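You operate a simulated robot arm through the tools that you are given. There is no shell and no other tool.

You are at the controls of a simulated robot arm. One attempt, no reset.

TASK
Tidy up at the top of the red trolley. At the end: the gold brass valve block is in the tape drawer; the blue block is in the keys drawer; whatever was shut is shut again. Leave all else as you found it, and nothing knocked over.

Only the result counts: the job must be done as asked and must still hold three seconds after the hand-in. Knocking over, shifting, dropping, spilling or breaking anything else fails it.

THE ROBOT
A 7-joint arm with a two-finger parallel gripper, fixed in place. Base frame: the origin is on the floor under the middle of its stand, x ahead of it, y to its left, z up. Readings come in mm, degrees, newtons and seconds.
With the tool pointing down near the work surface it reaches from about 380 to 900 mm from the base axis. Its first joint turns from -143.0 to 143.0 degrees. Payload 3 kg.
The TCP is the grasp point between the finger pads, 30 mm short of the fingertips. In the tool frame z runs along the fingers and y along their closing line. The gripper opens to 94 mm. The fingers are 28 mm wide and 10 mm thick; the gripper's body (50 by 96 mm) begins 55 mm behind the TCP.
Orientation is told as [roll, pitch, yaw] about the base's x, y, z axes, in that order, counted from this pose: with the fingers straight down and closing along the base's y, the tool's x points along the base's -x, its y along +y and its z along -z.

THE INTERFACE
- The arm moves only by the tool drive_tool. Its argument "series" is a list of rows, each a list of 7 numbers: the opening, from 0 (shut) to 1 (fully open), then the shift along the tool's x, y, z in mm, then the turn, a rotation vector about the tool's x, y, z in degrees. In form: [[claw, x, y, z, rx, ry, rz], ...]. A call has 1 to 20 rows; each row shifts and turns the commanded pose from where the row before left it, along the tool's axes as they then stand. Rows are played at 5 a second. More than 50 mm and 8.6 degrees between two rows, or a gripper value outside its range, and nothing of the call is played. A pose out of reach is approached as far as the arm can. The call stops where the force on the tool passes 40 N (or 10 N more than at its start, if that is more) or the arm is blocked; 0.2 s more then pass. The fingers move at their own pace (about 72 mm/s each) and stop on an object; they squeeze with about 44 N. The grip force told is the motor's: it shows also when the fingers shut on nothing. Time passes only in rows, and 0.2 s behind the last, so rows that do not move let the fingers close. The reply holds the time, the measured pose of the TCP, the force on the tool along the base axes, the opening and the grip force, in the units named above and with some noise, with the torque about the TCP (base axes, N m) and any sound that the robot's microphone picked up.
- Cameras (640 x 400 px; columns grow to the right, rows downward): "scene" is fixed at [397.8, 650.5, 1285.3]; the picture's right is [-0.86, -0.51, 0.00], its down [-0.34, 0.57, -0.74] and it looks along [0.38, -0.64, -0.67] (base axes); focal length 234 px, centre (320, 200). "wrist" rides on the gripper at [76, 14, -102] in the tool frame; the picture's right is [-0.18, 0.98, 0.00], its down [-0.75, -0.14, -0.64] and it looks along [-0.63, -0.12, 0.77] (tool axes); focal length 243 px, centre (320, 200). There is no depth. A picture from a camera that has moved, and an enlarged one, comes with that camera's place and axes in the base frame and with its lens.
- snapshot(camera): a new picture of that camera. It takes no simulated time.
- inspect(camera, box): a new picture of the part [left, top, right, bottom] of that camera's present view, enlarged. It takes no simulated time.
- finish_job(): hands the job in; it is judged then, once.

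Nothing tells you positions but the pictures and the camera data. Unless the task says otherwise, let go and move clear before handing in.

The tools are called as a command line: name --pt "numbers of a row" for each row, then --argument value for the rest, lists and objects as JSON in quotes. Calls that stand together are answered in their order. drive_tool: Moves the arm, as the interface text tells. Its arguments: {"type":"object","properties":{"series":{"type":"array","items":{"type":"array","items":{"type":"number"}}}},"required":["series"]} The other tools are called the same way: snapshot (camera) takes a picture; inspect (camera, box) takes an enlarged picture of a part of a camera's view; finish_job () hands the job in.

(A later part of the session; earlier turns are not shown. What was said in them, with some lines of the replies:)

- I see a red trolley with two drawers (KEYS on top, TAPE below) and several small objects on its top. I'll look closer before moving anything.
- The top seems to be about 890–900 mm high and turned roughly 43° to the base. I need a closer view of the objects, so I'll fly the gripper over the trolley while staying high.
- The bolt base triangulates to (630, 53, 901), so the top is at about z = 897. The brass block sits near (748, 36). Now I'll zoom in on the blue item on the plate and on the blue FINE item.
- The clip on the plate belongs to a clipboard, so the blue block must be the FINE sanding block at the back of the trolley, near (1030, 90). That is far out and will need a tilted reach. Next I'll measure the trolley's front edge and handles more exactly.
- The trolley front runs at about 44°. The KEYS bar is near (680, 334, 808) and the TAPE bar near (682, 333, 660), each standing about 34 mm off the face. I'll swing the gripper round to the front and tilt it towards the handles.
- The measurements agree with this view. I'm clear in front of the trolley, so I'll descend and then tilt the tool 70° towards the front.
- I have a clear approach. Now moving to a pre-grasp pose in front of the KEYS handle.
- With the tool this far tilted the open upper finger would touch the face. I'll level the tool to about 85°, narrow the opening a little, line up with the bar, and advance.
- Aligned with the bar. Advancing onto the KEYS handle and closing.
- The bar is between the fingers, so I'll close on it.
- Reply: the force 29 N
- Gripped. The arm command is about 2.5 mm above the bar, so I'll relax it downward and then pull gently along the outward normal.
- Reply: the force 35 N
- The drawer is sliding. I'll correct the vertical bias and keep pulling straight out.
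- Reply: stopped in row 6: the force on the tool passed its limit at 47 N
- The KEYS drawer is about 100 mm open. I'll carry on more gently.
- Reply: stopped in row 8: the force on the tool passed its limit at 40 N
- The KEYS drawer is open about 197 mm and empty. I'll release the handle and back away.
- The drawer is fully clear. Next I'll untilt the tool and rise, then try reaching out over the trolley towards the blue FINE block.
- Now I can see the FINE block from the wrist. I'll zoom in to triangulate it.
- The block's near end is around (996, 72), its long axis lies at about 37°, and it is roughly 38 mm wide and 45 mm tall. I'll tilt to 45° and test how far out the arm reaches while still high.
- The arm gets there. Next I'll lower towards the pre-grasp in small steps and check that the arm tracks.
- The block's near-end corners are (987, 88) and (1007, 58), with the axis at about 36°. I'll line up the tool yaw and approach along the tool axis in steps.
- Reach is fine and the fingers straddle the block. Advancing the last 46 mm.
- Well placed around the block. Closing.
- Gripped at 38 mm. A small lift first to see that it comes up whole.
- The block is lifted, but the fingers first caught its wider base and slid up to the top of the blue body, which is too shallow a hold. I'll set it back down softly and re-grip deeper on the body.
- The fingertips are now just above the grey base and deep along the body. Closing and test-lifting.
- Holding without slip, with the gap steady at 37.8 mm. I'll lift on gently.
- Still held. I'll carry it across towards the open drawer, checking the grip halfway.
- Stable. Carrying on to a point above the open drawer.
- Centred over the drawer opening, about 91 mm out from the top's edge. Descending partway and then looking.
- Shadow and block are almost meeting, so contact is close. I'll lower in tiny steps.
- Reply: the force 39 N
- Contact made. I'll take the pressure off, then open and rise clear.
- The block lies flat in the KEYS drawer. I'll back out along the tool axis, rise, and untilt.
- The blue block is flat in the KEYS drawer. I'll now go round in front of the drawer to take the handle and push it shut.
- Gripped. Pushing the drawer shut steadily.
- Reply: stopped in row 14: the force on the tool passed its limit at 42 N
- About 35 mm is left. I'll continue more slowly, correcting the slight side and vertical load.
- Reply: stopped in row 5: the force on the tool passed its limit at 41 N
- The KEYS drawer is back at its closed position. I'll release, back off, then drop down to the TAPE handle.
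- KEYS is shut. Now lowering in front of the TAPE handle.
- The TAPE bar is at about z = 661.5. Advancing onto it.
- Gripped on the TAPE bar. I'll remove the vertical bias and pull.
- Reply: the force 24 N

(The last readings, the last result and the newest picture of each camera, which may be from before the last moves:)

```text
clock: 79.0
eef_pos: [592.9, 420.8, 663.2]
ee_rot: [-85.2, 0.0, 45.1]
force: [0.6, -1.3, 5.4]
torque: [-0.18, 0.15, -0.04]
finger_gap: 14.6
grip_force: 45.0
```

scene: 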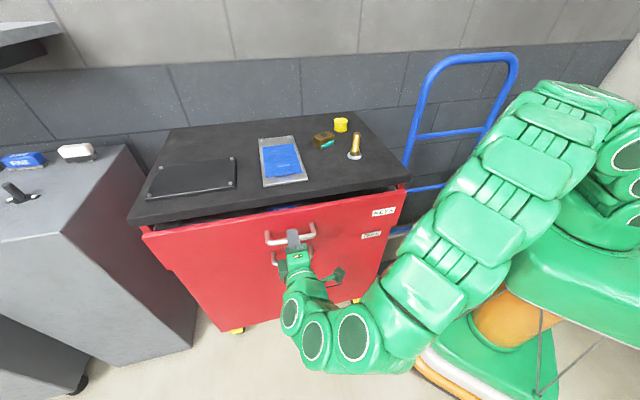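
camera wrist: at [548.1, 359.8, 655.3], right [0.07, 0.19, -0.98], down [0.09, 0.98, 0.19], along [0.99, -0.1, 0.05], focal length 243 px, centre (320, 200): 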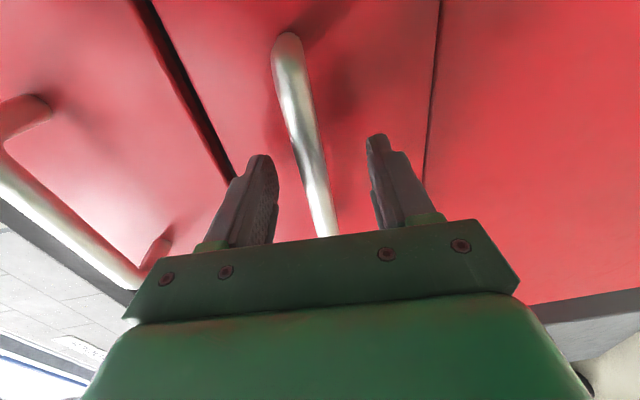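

drive_tool --pt "0 0 0.9 -10 0 0 0" --pt "0 0 1.0 -12 0 0 0" --pt "0 0 1.0 -12 0 0 0" --pt "0 0 1.0 -12 0 0 0" --pt "0 0 1.0 -12 0 0 0" --pt "0 0 1.0 -12 0 0 0" --pt "0 0 1.0 -12 0 0 0" --pt "0 0 0 0 0 0 0"

snapshot --camera "scene"

```text
clock: 80.8
eef_pos: [535.5, 479.7, 663.6]
ee_rot: [-85.3, 0.0, 45.0]
force: [-8.3, -8.7, 22.6]
torque: [-0.24, -0.15, 0.28]
finger_gap: 14.7
grip_force: 45.3
```

```text
taken
```

scene: 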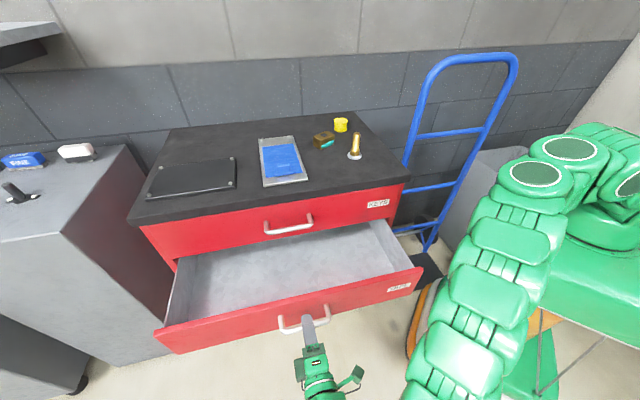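

drive_tool --pt "0 0.8 -1.2 0 0 0 0" --pt "0 0 0.7 -8 0 0 0" --pt "0 0 0.7 -8 0 0 0" --pt "0 0 0.7 -8 0 0 0" --pt "0 0 0.7 -8 0 0 0" --pt "0 0 0 0 0 0 0"

```text
clock: 81.6
eef_pos: [524.4, 489.1, 662.8]
ee_rot: [-85.1, -0.1, 45.4]
force: [0.0, -0.2, -1.8]
torque: [0.01, 0.09, 1.19]
finger_gap: 14.7
grip_force: 45.1
stopped in row 4: the force on the tool passed its limit at 42 N (the readings are from after the stop); the commanded pose is now the measured one
```

The TAPE drawer is open about 211 mm and is empty. Releasing, backing off and rising.

drive_tool --pt "0.2 0 0 0 0 0 0" --pt "0.6 0 0 0 0 0 0" --pt "0.6 0 0 0 0 0 0" --pt "0.6 0 0 -20 0 0 0" --pt "0.6 0 0 -35 0 0 0" --pt "0.6 0 0 -35 0 0 0" --pt "1 0 -45 0 0 0 0" --pt "1 0 -45 0 0 0 0" --pt "1 0 -45 0 0 0 0" --pt "1 0 -45 0 0 0 0" --pt "1 0 -45 0 0 0 0" --pt "1 0 0 0 0 0 0"

snapshot --camera "scene"

inspect --camera "scene" --box '[140, 190, 440, 370]'

```text
clock: 84.2
eef_pos: [475.7, 539.5, 896.1]
ee_rot: [-85.1, -0.2, 45.2]
force: [-0.6, -0.5, 0.6]
torque: [-0.03, 0.01, 0.0]
finger_gap: 94.1
grip_force: 0.1
```

```text
taken
```

scene: 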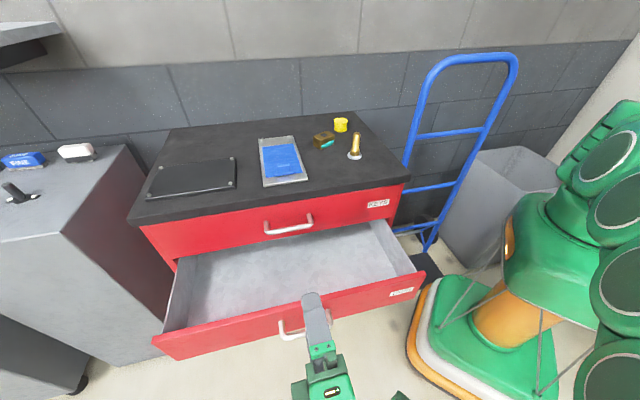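

```text
2.13 times, centred on (290, 280) of scene
camera zoom: at [397.8, 650.5, 1285.3], right [-0.86, -0.51, 0.0], down [-0.34, 0.57, -0.74], along [0.38, -0.64, -0.67], focal length 499 px, centre (384, 29)
```

zoom: 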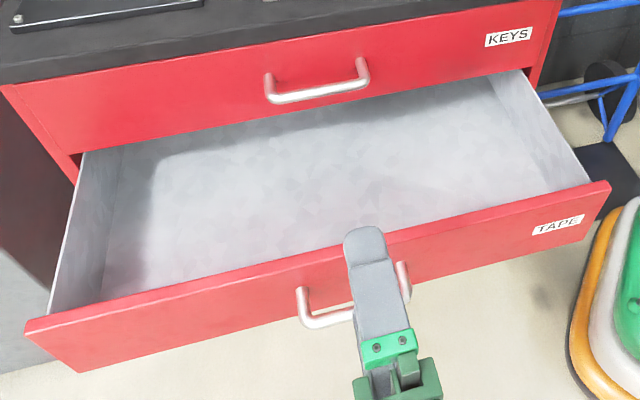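

Next is the brass block. I'll untilt, rise, and fly over to it with the tool vertical.

drive_tool --pt "1 0 0 0 -8.5 0 0" --pt "1 0 0 0 -8.5 0 0" --pt "1 0 0 0 -8.5 0 0" --pt "1 0 0 0 -8.5 0 0" --pt "1 0 0 0 -8.5 0 0" --pt "1 0 0 0 -8.5 0 0" --pt "1 0 0 0 -8.5 0 0" --pt "1 0 0 0 -8.5 0 0" --pt "1 0 0 0 -8.5 0 0" --pt "1 0 0 0 -8.5 0 0" --pt "1 0 0 -45 0 0 0" --pt "1 0 0 -45 0 0 0" --pt "1 0 0 -45 0 0 0" --pt "1 0 0 -45 0 0 0" --pt "1 0 0 0 0 0 0"

drive_tool --pt "1 12.7 -42.2 0 0 0 0" --pt "1 12.7 -42.2 0 0 0 0" --pt "1 12.7 -42.2 0 0 0 0" --pt "1 12.7 -42.2 0 0 0 0" --pt "1 12.7 -42.2 0 0 0 0" --pt "1 12.7 -42.2 0 0 0 0" --pt "1 12.7 -42.2 0 0 0 0" --pt "1 12.7 -42.2 0 0 0 0" --pt "1 12.7 -42.2 0 0 0 0" --pt "1 12.7 -42.2 0 0 0 0" --pt "1 12.7 -42.2 0 0 0 0" --pt "1 0 0 0 0 0 8" --pt "1 0 0 0 0 0 8" --pt "1 0 0 0 0 0 8" --pt "1 0 0 0 0 0 8" --pt "1 0 0 0 0 0 8" --pt "1 0 0 0 0 0 8" --pt "1 0 0 0 0 0 8" --pt "1 0 0 0 0 0 6" --pt "1 0 0 0 0 0 0"

snapshot --camera "wrist"

snapshot --camera "scene"

```text
clock: 87.4
eef_pos: [476.2, 537.2, 1076.5]
ee_rot: [0.0, 0.0, 45.3]
force: [-0.2, -0.4, 0.6]
torque: [0.01, -0.01, 0.0]
finger_gap: 94.2
grip_force: 0.0
```

```text
clock: 91.6
eef_pos: [705.6, 111.7, 1076.9]
ee_rot: [0.0, -0.1, -16.9]
force: [-0.1, 0.2, -0.4]
torque: [0.02, 0.02, 0.04]
finger_gap: 94.0
grip_force: 0.0
```

```text
taken
camera wrist: at [636.7, 147.7, 1178.6], right [0.46, 0.89, 0.0], down [0.68, -0.35, 0.64], along [0.57, -0.3, -0.77], focal length 243 px, centre (320, 200)
```

wrist: 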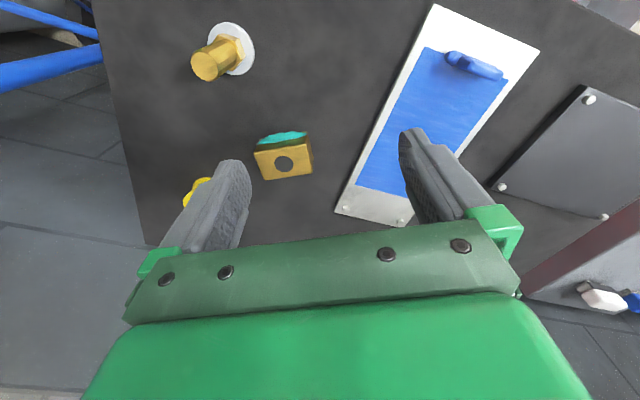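

```text
taken
```

scene: 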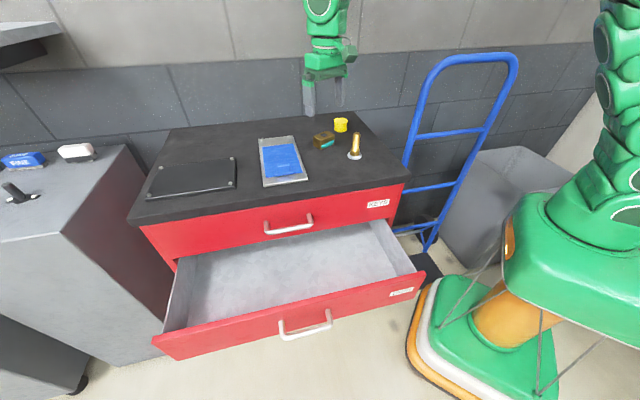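

inspect --camera "wrist" --box '[240, 115, 330, 195]'

```text
5.00 times, centred on (285, 155) of wrist
camera zoom: at [636.7, 147.7, 1178.6], right [0.46, 0.89, 0.0], down [0.68, -0.35, 0.64], along [0.57, -0.3, -0.77], focal length 1213 px, centre (495, 425)
```

zoom: 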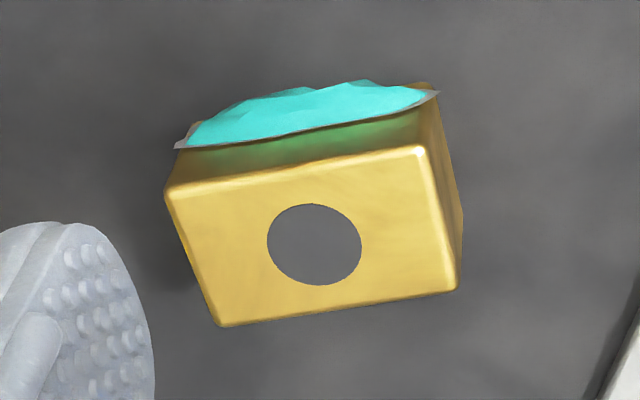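

The teal smear on the block's near side is best left untouched, so I'll grip its two clean ends, along the 60 mm length. Centre is near (749.5, 39) with the axis at 72.6°. Positioning above it and descending partway.

drive_tool --pt "1 -31.6 -28.4 0 0 0 0" --pt "1 -31.6 -28.4 0 0 0 0.5" --pt "1 0 0 30 0 0 0" --pt "1 0 0 30 0 0 0" --pt "1 0 0 20 0 0 0" --pt "1 0 0 0 0 0 0"

snapshot --camera "wrist"

inspect --camera "scene" --box '[280, 70, 390, 170]'

```text
clock: 93.0
eef_pos: [749.7, 38.9, 993.9]
ee_rot: [0.0, -0.1, -17.3]
force: [0.4, -0.3, -0.1]
torque: [0.03, 0.01, 0.0]
finger_gap: 94.0
grip_force: 0.1
```

```text
taken
camera wrist: at [680.7, 74.9, 1097.2], right [0.47, 0.88, 0.0], down [0.68, -0.36, 0.64], along [0.57, -0.3, -0.77], focal length 243 px, centre (320, 200)
```

wrist: 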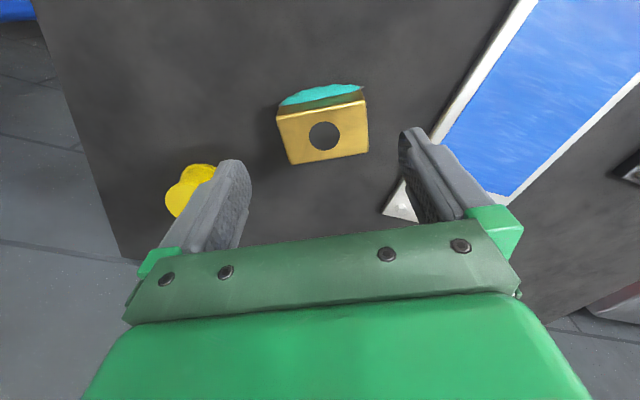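

```text
4.00 times, centred on (335, 120) of scene
camera zoom: at [397.8, 650.5, 1285.3], right [-0.86, -0.51, 0.0], down [-0.34, 0.57, -0.74], along [0.38, -0.64, -0.67], focal length 935 px, centre (260, 520)
```

zoom: 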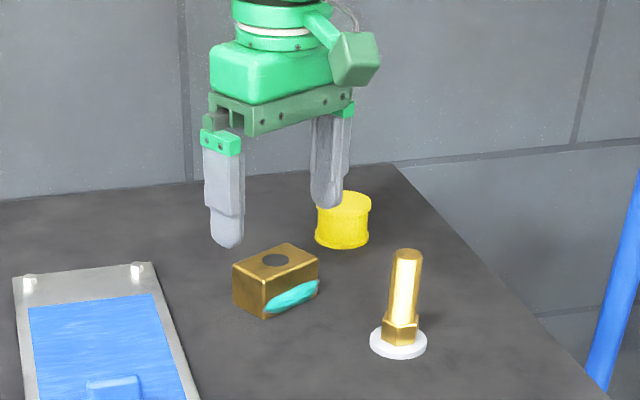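

Alignment looks good. A 2.5 mm nudge, then straight down to the grip height.

drive_tool --pt "1 0 2.6 0 0 0 0" --pt "1 0 0 20 0 0 0" --pt "1 0 0 20 0 0 0" --pt "1 0 0 14 0 0 0" --pt "1 0 0 5 0 0 0" --pt "1 0 0 0 0 0 0"

snapshot --camera "wrist"

inspect --camera "scene" --box '[280, 70, 390, 170]'

```text
clock: 94.4
eef_pos: [749.9, 41.5, 934.7]
ee_rot: [-0.1, 0.0, -17.3]
force: [-0.1, -0.1, 0.3]
torque: [0.0, -0.02, -0.01]
finger_gap: 93.9
grip_force: 0.1
```

```text
taken
camera wrist: at [681.5, 77.5, 1038.9], right [0.47, 0.88, 0.0], down [0.68, -0.36, 0.64], along [0.57, -0.3, -0.77], focal length 243 px, centre (320, 200)
```

wrist: 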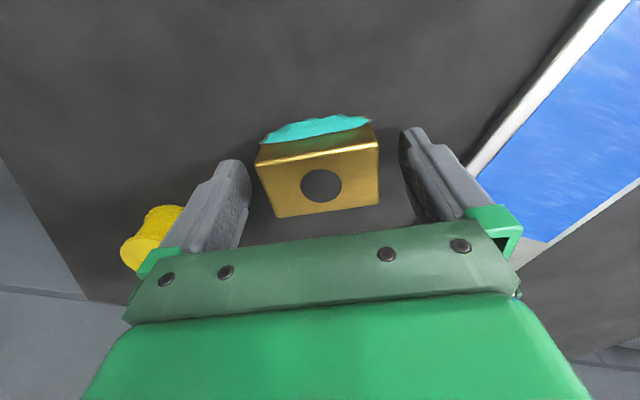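

```text
4.00 times, centred on (335, 120) of scene
camera zoom: at [397.8, 650.5, 1285.3], right [-0.86, -0.51, 0.0], down [-0.34, 0.57, -0.74], along [0.38, -0.64, -0.67], focal length 935 px, centre (260, 520)
```

zoom: 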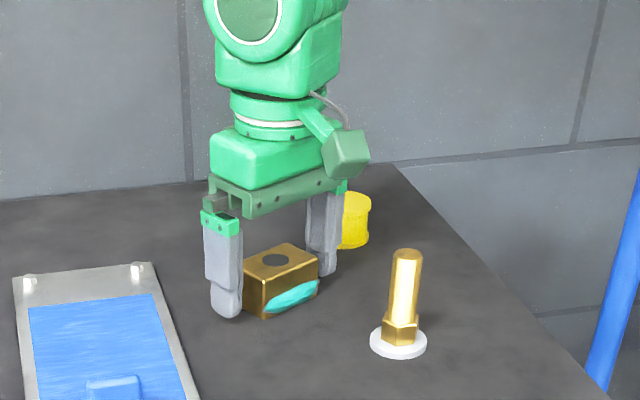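

The fingers are either side of the clean ends. Closing.

drive_tool --pt "0.8 0 0 0 0 0 0" --pt "0.5 0 0 0 0 0 0" --pt "0.2 0 0 0 0 0 0" --pt "0 0 0 0 0 0 0" --pt "0 0 0 0 0 0 0"

inspect --camera "scene" --box '[280, 70, 390, 170]'

```text
clock: 95.6
eef_pos: [750.4, 41.7, 935.7]
ee_rot: [0.0, -0.1, -17.4]
force: [2.1, 4.7, 1.5]
torque: [0.01, 0.03, -0.01]
finger_gap: 66.2
grip_force: 43.9
```

```text
4.00 times, centred on (335, 120) of scene
camera zoom: at [397.8, 650.5, 1285.3], right [-0.86, -0.51, 0.0], down [-0.34, 0.57, -0.74], along [0.38, -0.64, -0.67], focal length 935 px, centre (260, 520)
```

zoom: 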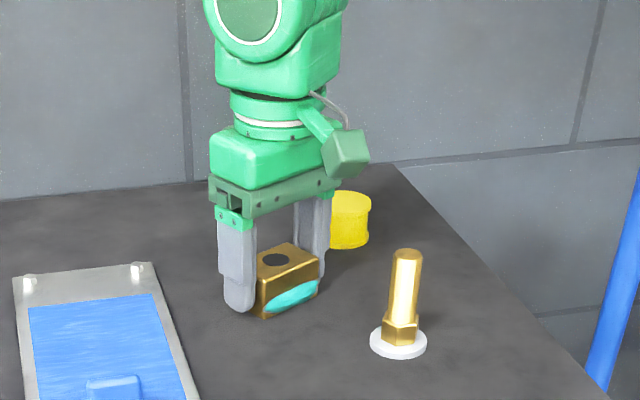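

Gripped. Lifting slowly to test.

drive_tool --pt "0 0 0 -5 0 0 0" --pt "0 0 0 -8 0 0 0" --pt "0 0 0 -8 0 0 0" --pt "0 0 0 0 0 0 0"

inspect --camera "scene" --box '[280, 70, 390, 170]'

```text
clock: 96.6
eef_pos: [751.1, 40.9, 958.8]
ee_rot: [0.0, -0.1, -17.3]
force: [-0.2, 0.2, -3.7]
torque: [-0.02, 0.0, 0.0]
finger_gap: 66.2
grip_force: 44.0
```

```text
4.00 times, centred on (335, 120) of scene
camera zoom: at [397.8, 650.5, 1285.3], right [-0.86, -0.51, 0.0], down [-0.34, 0.57, -0.74], along [0.38, -0.64, -0.67], focal length 935 px, centre (260, 520)
```

zoom: 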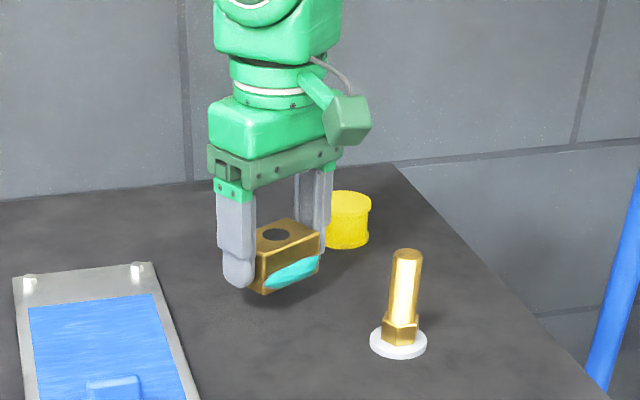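

Held firmly. Rising, turning to yaw 45°, then carrying it out over the TAPE drawer.

drive_tool --pt "0 0 0 -20 0 0 0" --pt "0 0 0 -27 0 0 0" --pt "0 0 0 -27 0 0 0" --pt "0 0 0 -27 0 0 0" --pt "0 0 0 0 0 0 -7.8" --pt "0 0 0 0 0 0 -7.8" --pt "0 0 0 0 0 0 -7.8" --pt "0 0 0 0 0 0 -7.8" --pt "0 0 0 0 0 0 -7.8" --pt "0 0 0 0 0 0 -7.8" --pt "0 0 0 0 0 0 -7.8" --pt "0 0 0 0 0 0 -7.8" --pt "0 0 0 0 0 0 0"

snapshot --camera "wrist"

```text
clock: 99.4
eef_pos: [750.2, 41.7, 1059.4]
ee_rot: [0.0, -0.1, 45.1]
force: [0.9, 0.7, -4.6]
torque: [0.03, 0.0, -0.01]
finger_gap: 66.5
grip_force: 44.3
```

```text
taken
camera wrist: at [686.9, -1.5, 1162.1], right [-0.57, 0.82, 0.0], down [0.63, 0.44, 0.64], along [0.53, 0.36, -0.77], focal length 243 px, centre (320, 200)
```

wrist: 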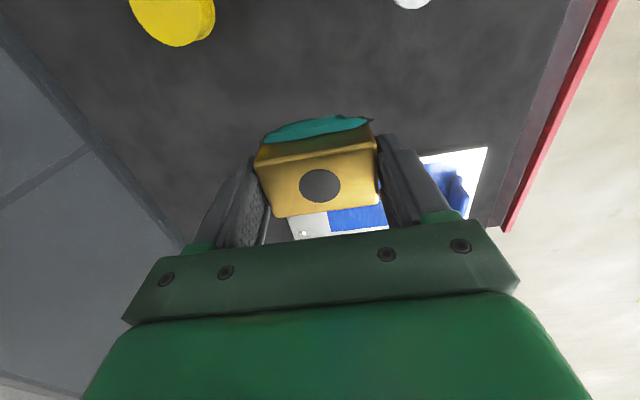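

drive_tool --pt "0 0 20 0 0 0 0" --pt "0 0 40 0 0 0 0" --pt "0 0 40 0 0 0 0" --pt "0 0 40 0 0 0 0" --pt "0 0 40 0 0 0 0" --pt "0 0 40 0 0 0 0" --pt "0 0 40 0 0 0 0" --pt "0 0 40 0 0 0 0" --pt "0 0 27 0 0 0 0" --pt "0 0 0 0 0 0 0"

snapshot --camera "wrist"

snapshot --camera "scene"

```text
clock: 101.6
eef_pos: [516.2, 272.8, 1055.8]
ee_rot: [-0.1, -0.1, 45.1]
force: [1.1, -0.1, -3.8]
torque: [-0.02, -0.04, 0.01]
finger_gap: 66.2
grip_force: 44.4
```

```text
taken
camera wrist: at [453.1, 229.8, 1159.1], right [-0.57, 0.82, 0.0], down [0.63, 0.43, 0.64], along [0.53, 0.36, -0.77], focal length 243 px, centre (320, 200)
```

wrist: 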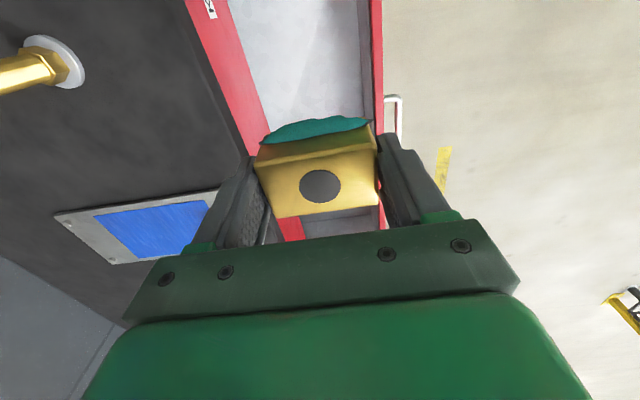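

```text
taken
```

scene: 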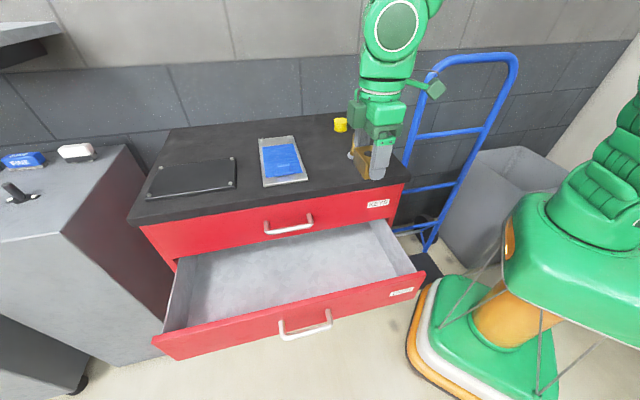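

I'm over the drawer, about 107 mm out from the front face and well to the right of the KEYS handle. Descending.

drive_tool --pt "0 0 0 20 0 0 0" --pt "0 0 0 35 0 0 0" --pt "0 0 0 35 0 0 0" --pt "0 0 0 35 0 0 0" --pt "0 0 0 35 0 0 0" --pt "0 0 0 30 0 0 0" --pt "0 0 0 0 0 0 0"

snapshot --camera "wrist"

snapshot --camera "scene"

```text
clock: 103.2
eef_pos: [520.5, 274.5, 867.1]
ee_rot: [-0.2, -0.2, 45.1]
force: [0.5, -0.1, -3.8]
torque: [-0.02, 0.02, 0.0]
finger_gap: 66.2
grip_force: 43.8
```

```text
taken
camera wrist: at [456.5, 229.9, 970.0], right [-0.57, 0.82, 0.0], down [0.63, 0.43, 0.64], along [0.53, 0.36, -0.77], focal length 243 px, centre (320, 200)
```

wrist: 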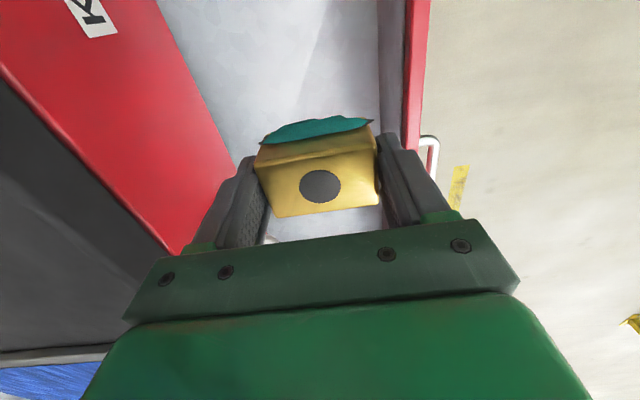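

```text
taken
```

scene: 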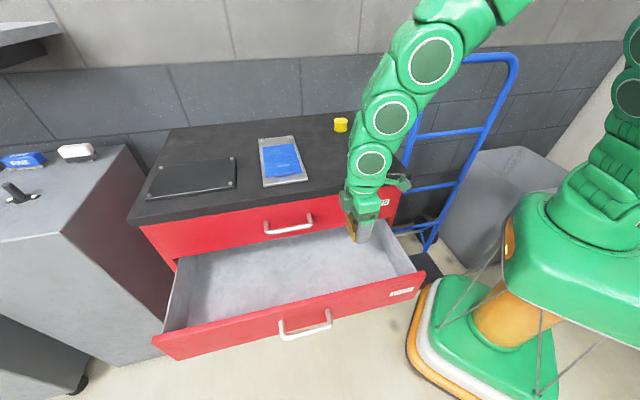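

drive_tool --pt "0 0 0 20 0 0 0" --pt "0 0 0 30 0 0 0" --pt "0 0 0 30 0 0 0" --pt "0 0 0 25 0 0 0" --pt "0 0 0 20 0 0 0" --pt "0 0 0 0 0 0 0"

snapshot --camera "wrist"

inspect --camera "scene" --box '[290, 160, 450, 310]'

```text
clock: 104.6
eef_pos: [520.5, 274.6, 744.0]
ee_rot: [-0.1, -0.2, 45.1]
force: [-0.7, -0.2, -3.1]
torque: [-0.04, 0.03, 0.03]
finger_gap: 66.1
grip_force: 43.6
```

```text
taken
camera wrist: at [456.5, 230.8, 846.9], right [-0.57, 0.82, 0.0], down [0.63, 0.43, 0.64], along [0.53, 0.36, -0.77], focal length 243 px, centre (320, 200)
```

wrist: 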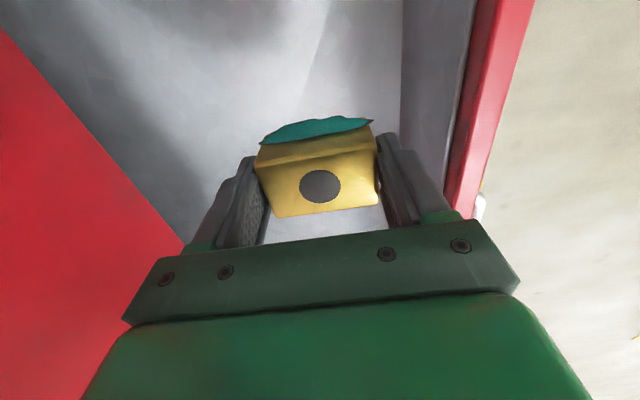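

```text
2.67 times, centred on (370, 235) of scene
camera zoom: at [397.8, 650.5, 1285.3], right [-0.86, -0.51, 0.0], down [-0.34, 0.57, -0.74], along [0.38, -0.64, -0.67], focal length 623 px, centre (187, 107)
```

zoom: 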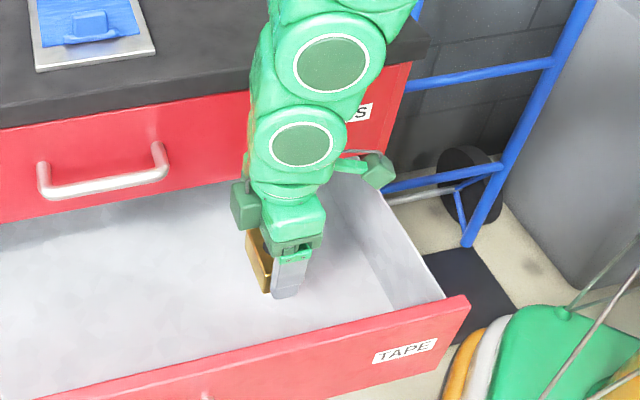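

Clear of the right wall by about 50 mm. Descending further, then in small steps.

drive_tool --pt "0 0 0 20 0 0 0" --pt "0 0 0 25 0 0 0" --pt "0 0 0 25 0 0 0" --pt "0 0 0 20 0 0 0" --pt "0 0 0 0 0 0 0"

snapshot --camera "wrist"

inspect --camera "scene" --box '[290, 160, 450, 310]'

```text
clock: 105.8
eef_pos: [520.3, 275.5, 653.4]
ee_rot: [0.0, -0.1, 45.1]
force: [0.6, 0.3, -4.0]
torque: [0.01, 0.0, 0.0]
finger_gap: 66.1
grip_force: 43.9
```

```text
taken
camera wrist: at [456.1, 230.2, 756.1], right [-0.57, 0.82, 0.0], down [0.63, 0.43, 0.64], along [0.53, 0.36, -0.77], focal length 243 px, centre (320, 200)
```

wrist: 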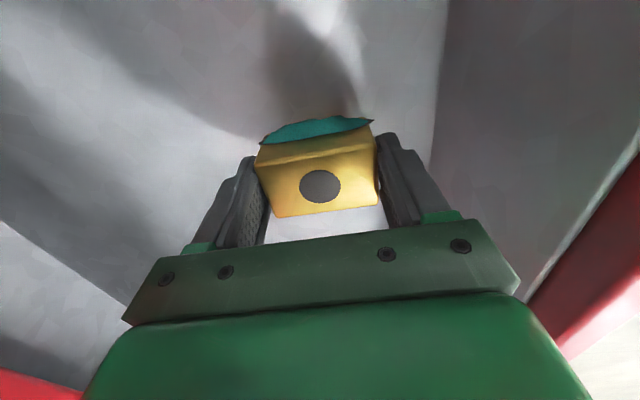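

```text
2.67 times, centred on (370, 235) of scene
camera zoom: at [397.8, 650.5, 1285.3], right [-0.86, -0.51, 0.0], down [-0.34, 0.57, -0.74], along [0.38, -0.64, -0.67], focal length 623 px, centre (187, 107)
```

zoom: 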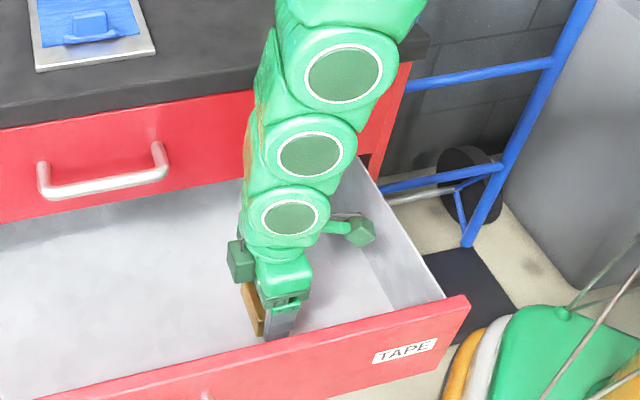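

drive_tool --pt "0 0 0 8 0 0 0" --pt "0 0 0 6 0 0 0" --pt "0 0 0 4 0 0 0" --pt "0 0 0 0 0 0 0"

snapshot --camera "wrist"

```text
clock: 106.8
eef_pos: [521.4, 273.5, 635.8]
ee_rot: [-0.1, -0.2, 45.1]
force: [-1.1, -0.3, -4.3]
torque: [-0.02, -0.01, 0.0]
finger_gap: 66.3
grip_force: 43.4
```

```text
taken
camera wrist: at [456.6, 229.7, 738.3], right [-0.57, 0.82, 0.0], down [0.63, 0.43, 0.64], along [0.53, 0.36, -0.77], focal length 243 px, centre (320, 200)
```

wrist: 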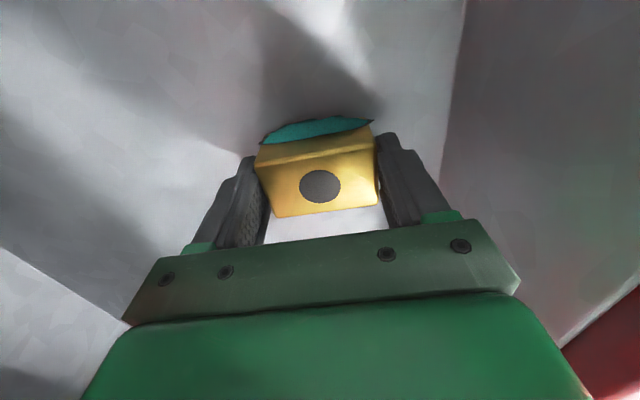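

drive_tool --pt "0 0 0 3 0 0 0" --pt "0 0 0 3 0 0 0" --pt "0 0 0 0 0 0 0"

snapshot --camera "wrist"

```text
clock: 107.6
eef_pos: [520.3, 274.2, 630.8]
ee_rot: [-0.1, -0.1, 45.1]
force: [1.1, -1.2, -4.0]
torque: [0.0, -0.03, 0.02]
finger_gap: 66.1
grip_force: 43.8
```

```text
taken
camera wrist: at [456.4, 229.3, 732.7], right [-0.57, 0.82, 0.0], down [0.63, 0.43, 0.64], along [0.53, 0.36, -0.77], focal length 243 px, centre (320, 200)
```

wrist: 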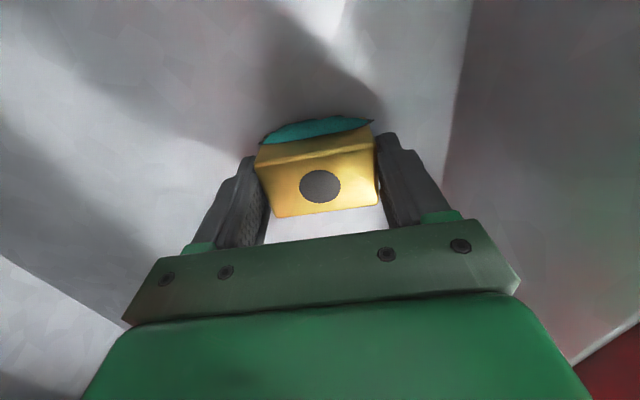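

drive_tool --pt "0 0 0 2 0 0 0" --pt "0 0 0 2 0 0 0" --pt "0 0 0 0 0 0 0"

```text
clock: 108.4
eef_pos: [520.7, 272.0, 625.9]
ee_rot: [-0.2, -0.2, 45.1]
force: [-3.9, -3.1, 32.8]
torque: [0.0, -0.02, 0.12]
finger_gap: 66.3
grip_force: 44.1
```

Contact with the drawer floor. Easing off the pressure, then opening.

drive_tool --pt "0 0 0 -2 0 0 0" --pt "0 0 0 0 0 0 0" --pt "0.8 0 0 0 0 0 0" --pt "0.9 0 0 0 0 0 0" --pt "0.9 0 0 0 0 0 0"

snapshot --camera "wrist"

```text
clock: 109.6
eef_pos: [520.4, 272.9, 626.8]
ee_rot: [-0.1, -0.1, 45.1]
force: [-0.1, 0.0, -0.1]
torque: [-0.01, -0.02, 0.0]
finger_gap: 84.8
grip_force: 0.0
```

```text
taken
camera wrist: at [456.0, 229.1, 730.2], right [-0.57, 0.82, 0.0], down [0.63, 0.43, 0.64], along [0.53, 0.36, -0.77], focal length 243 px, centre (320, 200)
```

wrist: 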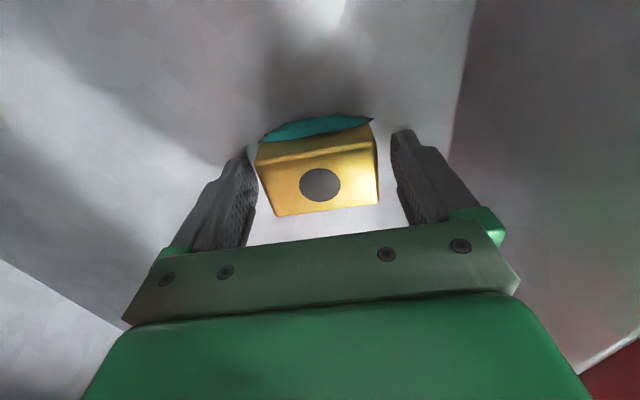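

Released. Rising straight up out of the drawer.

drive_tool --pt "0.95 0 0 -5 0 0 0" --pt "0.95 0 0 -15 0 0 0" --pt "0.95 0 0 -30 0 0 0" --pt "0.95 0 0 -40 0 0 0" --pt "0.95 0 0 -40 0 0 0" --pt "0.95 0 0 -40 0 0 0" --pt "0.95 0 0 -40 0 0 0" --pt "0.95 0 0 -40 0 0 0" --pt "0.95 0 0 -40 0 0 0" --pt "0.95 0 0 0 0 0 0"

snapshot --camera "wrist"

snapshot --camera "scene"

```text
clock: 111.8
eef_pos: [519.0, 273.2, 915.4]
ee_rot: [-0.1, -0.1, 45.2]
force: [0.4, -0.3, 0.0]
torque: [0.02, 0.01, 0.02]
finger_gap: 89.2
grip_force: 0.0
```

```text
taken
camera wrist: at [454.7, 228.5, 1019.4], right [-0.57, 0.82, 0.0], down [0.63, 0.43, 0.64], along [0.53, 0.36, -0.77], focal length 243 px, centre (320, 200)
```

wrist: 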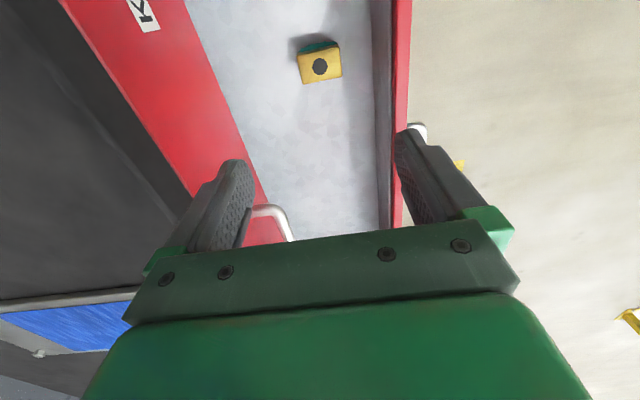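

```text
taken
```

scene: 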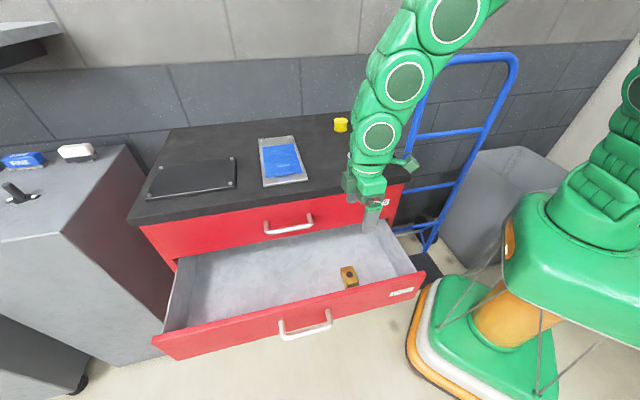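

The brass block sits in the TAPE drawer. Next I'll go round to the front again to push the TAPE drawer shut.

drive_tool --pt "1 -22.5 35.3 0 0 0 0" --pt "1 -22.5 35.3 0 0 0 0" --pt "1 -22.5 35.3 0 0 0 0" --pt "1 -22.5 35.3 0 0 0 0" --pt "1 -22.5 35.3 0 0 0 0" --pt "1 -22.5 35.3 0 0 0 0" --pt "1 -22.5 35.3 0 0 0 0" --pt "1 0 0 0 8.5 0 0" --pt "1 0 0 0 8.5 0 0" --pt "1 0 0 0 8.5 0 0" --pt "1 0 0 0 8.5 0 0" --pt "1 0 0 0 8.5 0 0" --pt "1 0 0 0 8.5 0 0" --pt "1 0 0 0 8.5 0 0" --pt "1 0 0 0 8.5 0 0" --pt "1 0 0 0 8.5 0 0" --pt "1 0 0 0 8.5 0 0" --pt "1 0 0 0 0 0 0"

inspect --camera "scene" --box '[120, 100, 440, 370]'

inspect --camera "scene" --box '[220, 100, 400, 212]'

```text
clock: 115.6
eef_pos: [455.9, 558.7, 916.5]
ee_rot: [-85.2, -0.1, 45.2]
force: [-0.6, 0.0, -0.3]
torque: [-0.01, 0.0, -0.03]
finger_gap: 94.2
grip_force: 0.1
```

```text
1.48 times, centred on (280, 235) of scene
camera zoom: at [397.8, 650.5, 1285.3], right [-0.86, -0.51, 0.0], down [-0.34, 0.57, -0.74], along [0.38, -0.64, -0.67], focal length 346 px, centre (379, 148)
```

zoom: 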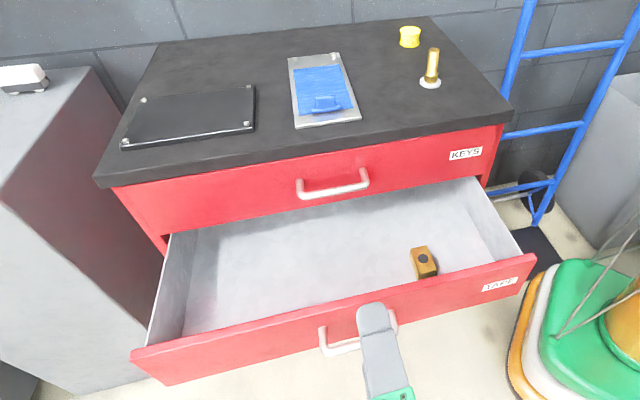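

```text
3.56 times, centred on (310, 156) of scene
camera zoom: at [397.8, 650.5, 1285.3], right [-0.86, -0.51, 0.0], down [-0.34, 0.57, -0.74], along [0.38, -0.64, -0.67], focal length 831 px, centre (356, 356)
```

zoom: 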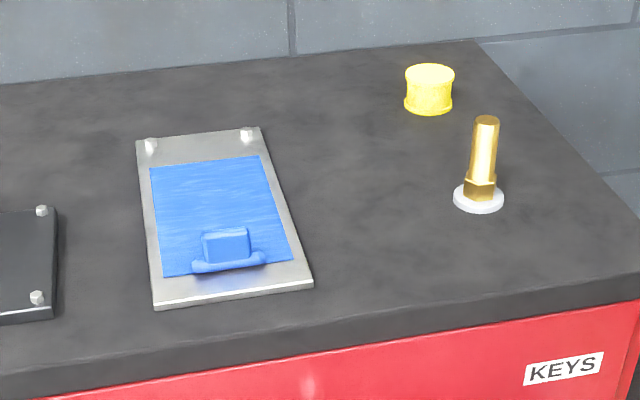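

All the other items are unmoved. Lowering to the TAPE handle level with a narrowed opening.

drive_tool --pt "0.6 0 40.7 0 0 0 0" --pt "0.6 0 40.7 0 0 0 0" --pt "0.6 0 40.7 0 0 0 0" --pt "0.6 0 40.7 0 0 0 0" --pt "0.6 0 40.7 0 0 0 0" --pt "0.6 0 40.7 0 0 0 0" --pt "0.6 1.1 0 30 0 0 0" --pt "0.6 0 0 20 0 0 0" --pt "0.6 0 0 0 0 0 0"

snapshot --camera "wrist"

snapshot --camera "scene"

```text
clock: 117.6
eef_pos: [476.1, 536.7, 669.1]
ee_rot: [-85.1, -0.1, 45.1]
force: [-0.5, -0.6, 0.0]
torque: [0.0, -0.03, 0.0]
finger_gap: 56.6
grip_force: 0.0
```

```text
taken
camera wrist: at [348.4, 555.8, 664.1], right [0.07, 0.19, -0.98], down [0.09, 0.98, 0.2], along [0.99, -0.1, 0.05], focal length 243 px, centre (320, 200)
```

wrist: 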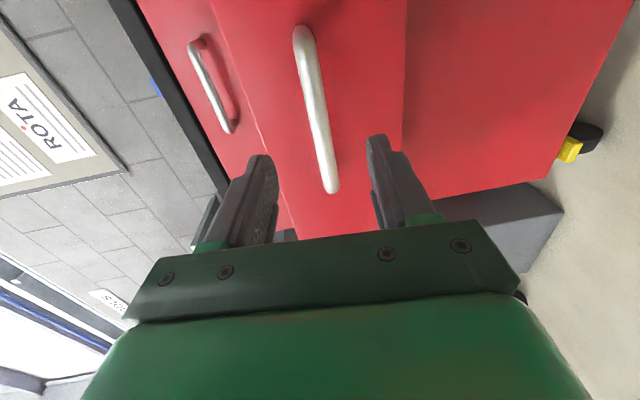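

```text
taken
```

scene: 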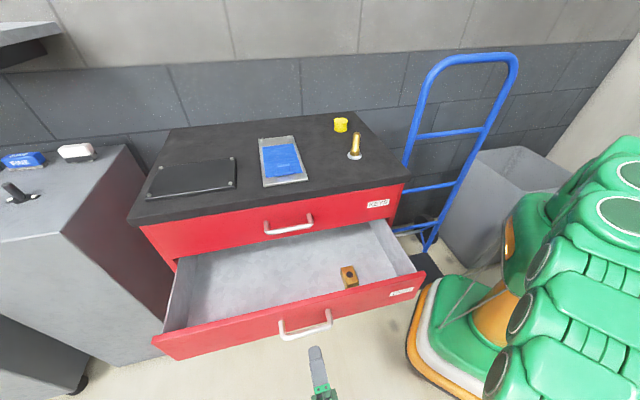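

drive_tool --pt "0.6 0 0 24 0 0 0" --pt "0.6 0 0 24 0 0 0" --pt "0.6 0 0 19 0 0 0" --pt "0.6 0 0 0 0 0 0"

snapshot --camera "wrist"

```text
clock: 118.6
eef_pos: [523.9, 491.3, 662.0]
ee_rot: [-85.1, -0.1, 45.1]
force: [0.0, 0.8, -0.5]
torque: [0.0, -0.01, 0.0]
finger_gap: 56.7
grip_force: 0.2
```

```text
taken
camera wrist: at [396.2, 509.8, 658.6], right [0.07, 0.19, -0.98], down [0.09, 0.98, 0.2], along [0.99, -0.1, 0.05], focal length 243 px, centre (320, 200)
```

wrist: 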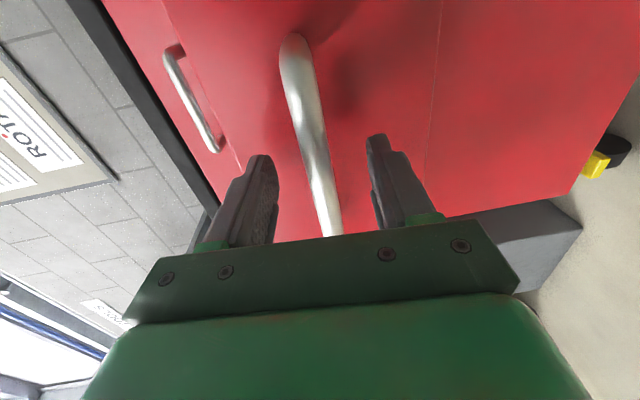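

Around the bar. Gripping it.

drive_tool --pt "0.4 0 0 0 0 0 0" --pt "0.15 0 0 0 0 0 0" --pt "0 0 0 0 0 0 0" --pt "0 0 0 0 0 0 0" --pt "0 0 0 0 0 0 0"

```text
clock: 119.8
eef_pos: [522.2, 491.1, 663.4]
ee_rot: [-85.1, 0.1, 45.0]
force: [0.5, -0.7, -7.7]
torque: [-0.09, 0.15, 0.48]
finger_gap: 14.8
grip_force: 44.6
```

drive_tool --pt "0 0 -0.5 6 0 0 0" --pt "0 0 -0.9 11 0 0 0" --pt "0 0 -1.0 12 0 0 0" --pt "0 0 -1.0 12 0 0 0" --pt "0 0 -1.0 12 0 0 0" --pt "0 0 -1.0 12 0 0 0" --pt "0 0 -1.0 12 0 0 0" --pt "0 0 -1.0 12 0 0 0" --pt "0 0 -1.0 12 0 0 0" --pt "0 0 -1.0 12 0 0 0" --pt "0 0 -0.8 10 0 0 0" --pt "0 0 0 0 0 0 0"

```text
clock: 122.4
eef_pos: [610.0, 403.7, 662.3]
ee_rot: [-85.0, -0.1, 45.1]
force: [14.2, 13.0, -21.0]
torque: [0.04, 0.25, 0.18]
finger_gap: 14.7
grip_force: 45.0
```

drive_tool --pt "0 -1.3 1.2 0 0 0 0" --pt "0 -0.05 -0.6 8 0 0 0" --pt "0 -0.05 -0.9 11 0 0 0" --pt "0 -0.05 -0.9 11 0 0 0" --pt "0 -0.05 -0.9 11 0 0 0" --pt "0 -0.05 -0.8 10 0 0 0" --pt "0 -0.05 -0.7 8 0 0 0" --pt "0 0 -0.6 7 0 0 0" --pt "0 0 0 0 0 0 0"

```text
clock: 123.4
eef_pos: [628.5, 385.0, 663.5]
ee_rot: [-85.3, 0.0, 45.0]
force: [0.1, -1.3, 4.7]
torque: [-0.23, 0.0, -0.27]
finger_gap: 14.7
grip_force: 44.8
stopped in row 4: the force on the tool passed its limit at 42 N (the readings are from after the stop); the commanded pose is now the measured one
```

drive_tool --pt "0 0 -0.3 4 0 0 0" --pt "0 0 -0.6 7 0 0 0" --pt "0 0 -0.6 7 0 0 0" --pt "0 0 -0.6 7 0 0 0" --pt "0 0 -0.6 7 0 0 0" --pt "0 0 -0.6 7 0 0 0" --pt "0 0 0 0 0 0 0"

```text
clock: 125.0
eef_pos: [655.0, 358.0, 663.9]
ee_rot: [-85.2, 0.1, 44.9]
force: [-2.8, -1.3, 2.0]
torque: [-0.03, 0.0, 1.23]
finger_gap: 14.5
grip_force: 44.8
```

drive_tool --pt "0 0 -0.4 6 0 0 0" --pt "0 0 -0.4 6 0 0 0" --pt "0 0 -0.4 5 0 0 0" --pt "0 0 -0.3 4 0 0 0" --pt "0 0 -0.2 3 0 0 0" --pt "0 0 -0.2 2 0 0 0" --pt "0 0 0 2 0 0 0" --pt "0 0 0 0 0 0 0"

inspect --camera "scene" --box '[120, 170, 420, 300]'

```text
clock: 126.3
eef_pos: [672.9, 341.8, 663.2]
ee_rot: [-85.4, 0.0, 45.0]
force: [-24.7, 1.9, 16.6]
torque: [-0.21, -0.08, -0.27]
finger_gap: 14.4
grip_force: 45.4
stopped in row 6: the force on the tool passed its limit at 42 N (the readings are from after the stop); the commanded pose is now the measured one
```

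```text
2.13 times, centred on (270, 235) of scene
camera zoom: at [397.8, 650.5, 1285.3], right [-0.86, -0.51, 0.0], down [-0.34, 0.57, -0.74], along [0.38, -0.64, -0.67], focal length 499 px, centre (427, 125)
```

zoom: 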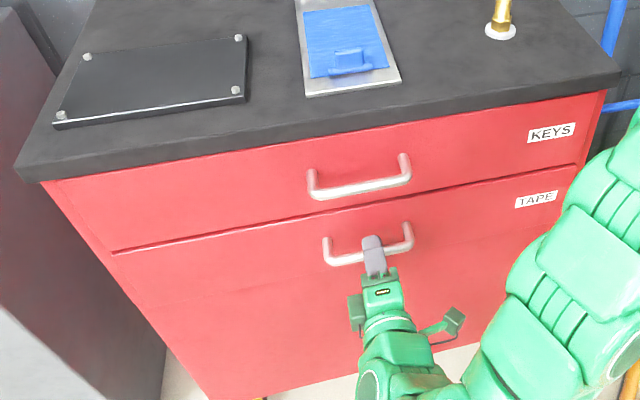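

The drawer is at its stop, at the closed position. I'll release and back off, then check both drawers.

drive_tool --pt "0.2 0 0 0 0 0 0" --pt "0.6 0 0 0 0 0 0" --pt "0.6 0 0 0 0 0 0" --pt "0.6 0 0 -15 0 0 0" --pt "0.6 0 0 -25 0 0 0" --pt "0.6 0 0 -30 0 0 0" --pt "0.6 0 0 -30 0 0 0" --pt "0.6 0 0 0 0 0 0"

inspect --camera "scene" --box '[330, 160, 420, 250]'

inspect --camera "scene" --box '[115, 190, 215, 290]'

inspect --camera "scene" --box '[250, 200, 330, 280]'

```text
clock: 128.1
eef_pos: [602.5, 411.8, 670.9]
ee_rot: [-85.4, 0.0, 44.9]
force: [0.1, 1.0, 0.5]
torque: [0.02, -0.02, 0.03]
finger_gap: 56.4
grip_force: 0.0
```

```text
4.44 times, centred on (375, 205) of scene
camera zoom: at [397.8, 650.5, 1285.3], right [-0.86, -0.51, 0.0], down [-0.34, 0.57, -0.74], along [0.38, -0.64, -0.67], focal length 1039 px, centre (76, 178)
```

zoom: 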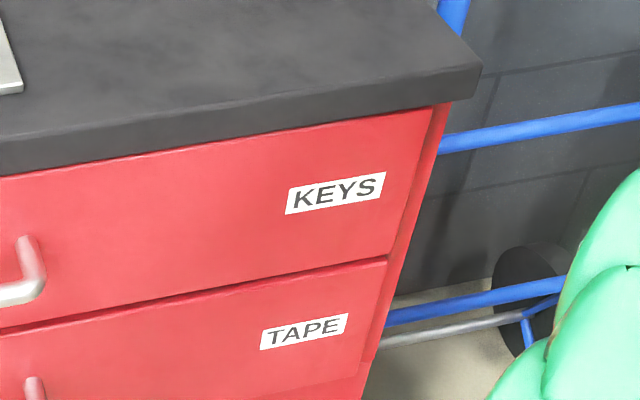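

```text
4.00 times, centred on (165, 240) of scene
camera zoom: at [397.8, 650.5, 1285.3], right [-0.86, -0.51, 0.0], down [-0.34, 0.57, -0.74], along [0.38, -0.64, -0.67], focal length 935 px, centre (940, 40)
```

zoom: 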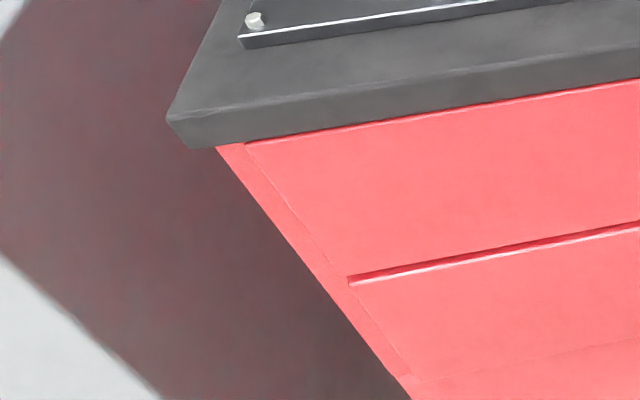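

```text
5.00 times, centred on (290, 240) of scene
camera zoom: at [397.8, 650.5, 1285.3], right [-0.86, -0.51, 0.0], down [-0.34, 0.57, -0.74], along [0.38, -0.64, -0.67], focal length 1169 px, centre (470, 0)
```

zoom: 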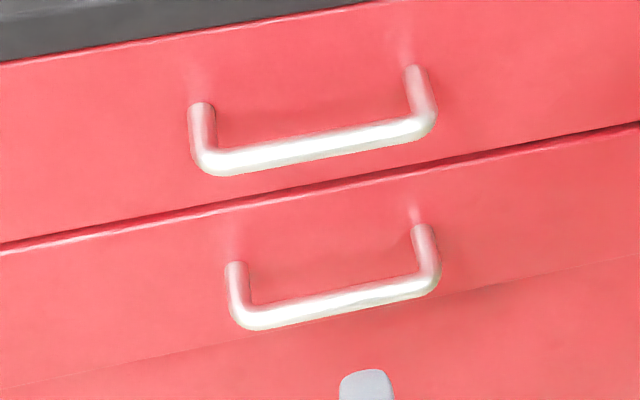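

Both drawers match the opening pictures exactly. I'll move the arm further clear and take one last look at everything.

drive_tool --pt "0.6 0 0 -30 0 0 0" --pt "0.6 0 0 -30 0 0 0" --pt "0.6 0 -40 0 0 0 0" --pt "0.6 0 -40 0 0 0 0" --pt "0.6 0 -40 0 0 0 0" --pt "0.6 0 -40 0 0 0 0" --pt "0.6 0 -40 0 0 0 0" --pt "0.6 0 0 0 0 0 0"

snapshot --camera "scene"

inspect --camera "scene" --box '[120, 100, 420, 340]'

snapshot --camera "wrist"

```text
clock: 129.9
eef_pos: [569.6, 443.2, 875.5]
ee_rot: [-85.3, 0.0, 44.9]
force: [0.2, -0.5, -0.3]
torque: [0.0, 0.0, -0.01]
finger_gap: 56.3
grip_force: 0.0
```

```text
taken
```

scene: 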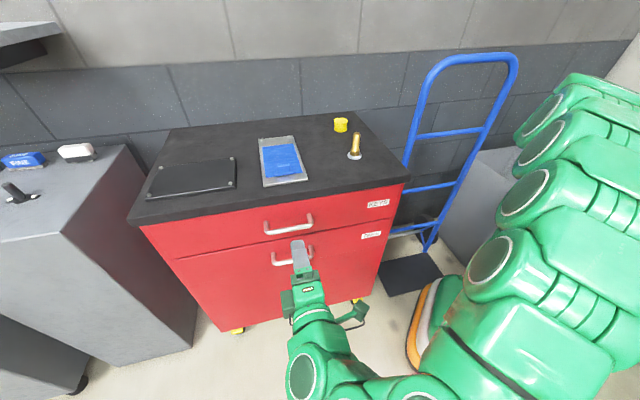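

```text
1.67 times, centred on (270, 220) of scene
camera zoom: at [397.8, 650.5, 1285.3], right [-0.86, -0.51, 0.0], down [-0.34, 0.57, -0.74], along [0.38, -0.64, -0.67], focal length 390 px, centre (403, 167)
```

zoom: 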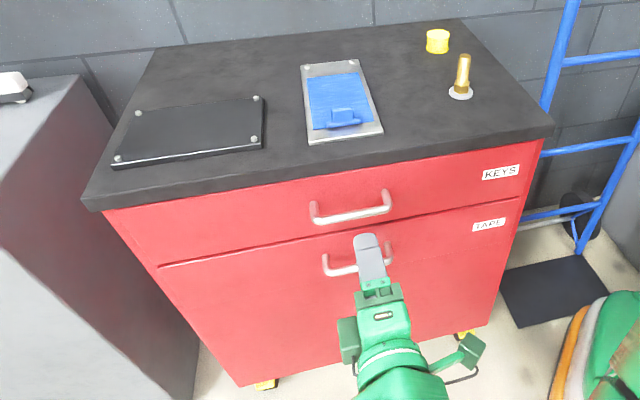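

```text
taken
camera wrist: at [442.8, 463.1, 869.8], right [0.07, 0.19, -0.98], down [0.09, 0.98, 0.19], along [0.99, -0.1, 0.06], focal length 243 px, centre (320, 200)
```

wrist: 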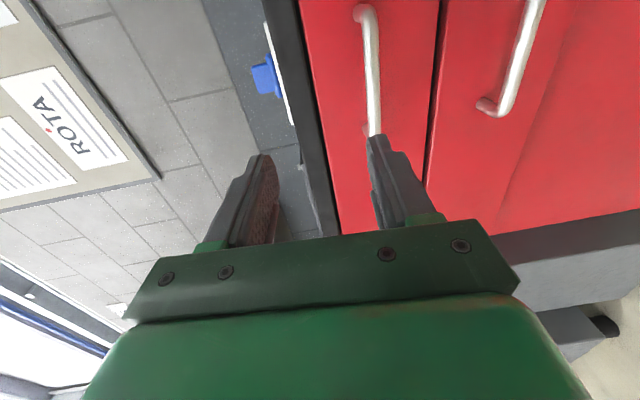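

The blue block is in the KEYS drawer and the brass block is in the TAPE drawer. Both drawers are shut, everything else on the trolley is where it was, and the arm is clear, so I'm handing in.

finish_job

```text
The job is handed in.
```

The job is handed in. The brass valve block is in the TAPE drawer and the blue FINE block is in the KEYS drawer. Both drawers are shut again and line up with the pictures I took before opening them.

- **Which blue block:** I took "the blue block" to be the FINE sanding block at the back of the trolley. The blue piece on the metal plate is a clip on a clipboard, so I left it alone. There is a second FINE block on the grey cabinet, also left alone.
- **Re-grip:** My first hold on the blue block slipped, so I set it back down on the trolley and gripped it again. It was not dropped.
- **Teal smear:** The brass block has a teal smear on one side. I gripped its clean ends and did not touch it.
- **Everything else:** In the final pictures the clipboard, black plate, yellow cap and standing bolt are where they started, and nothing has fallen over. The gripper is open and clear of the trolley.
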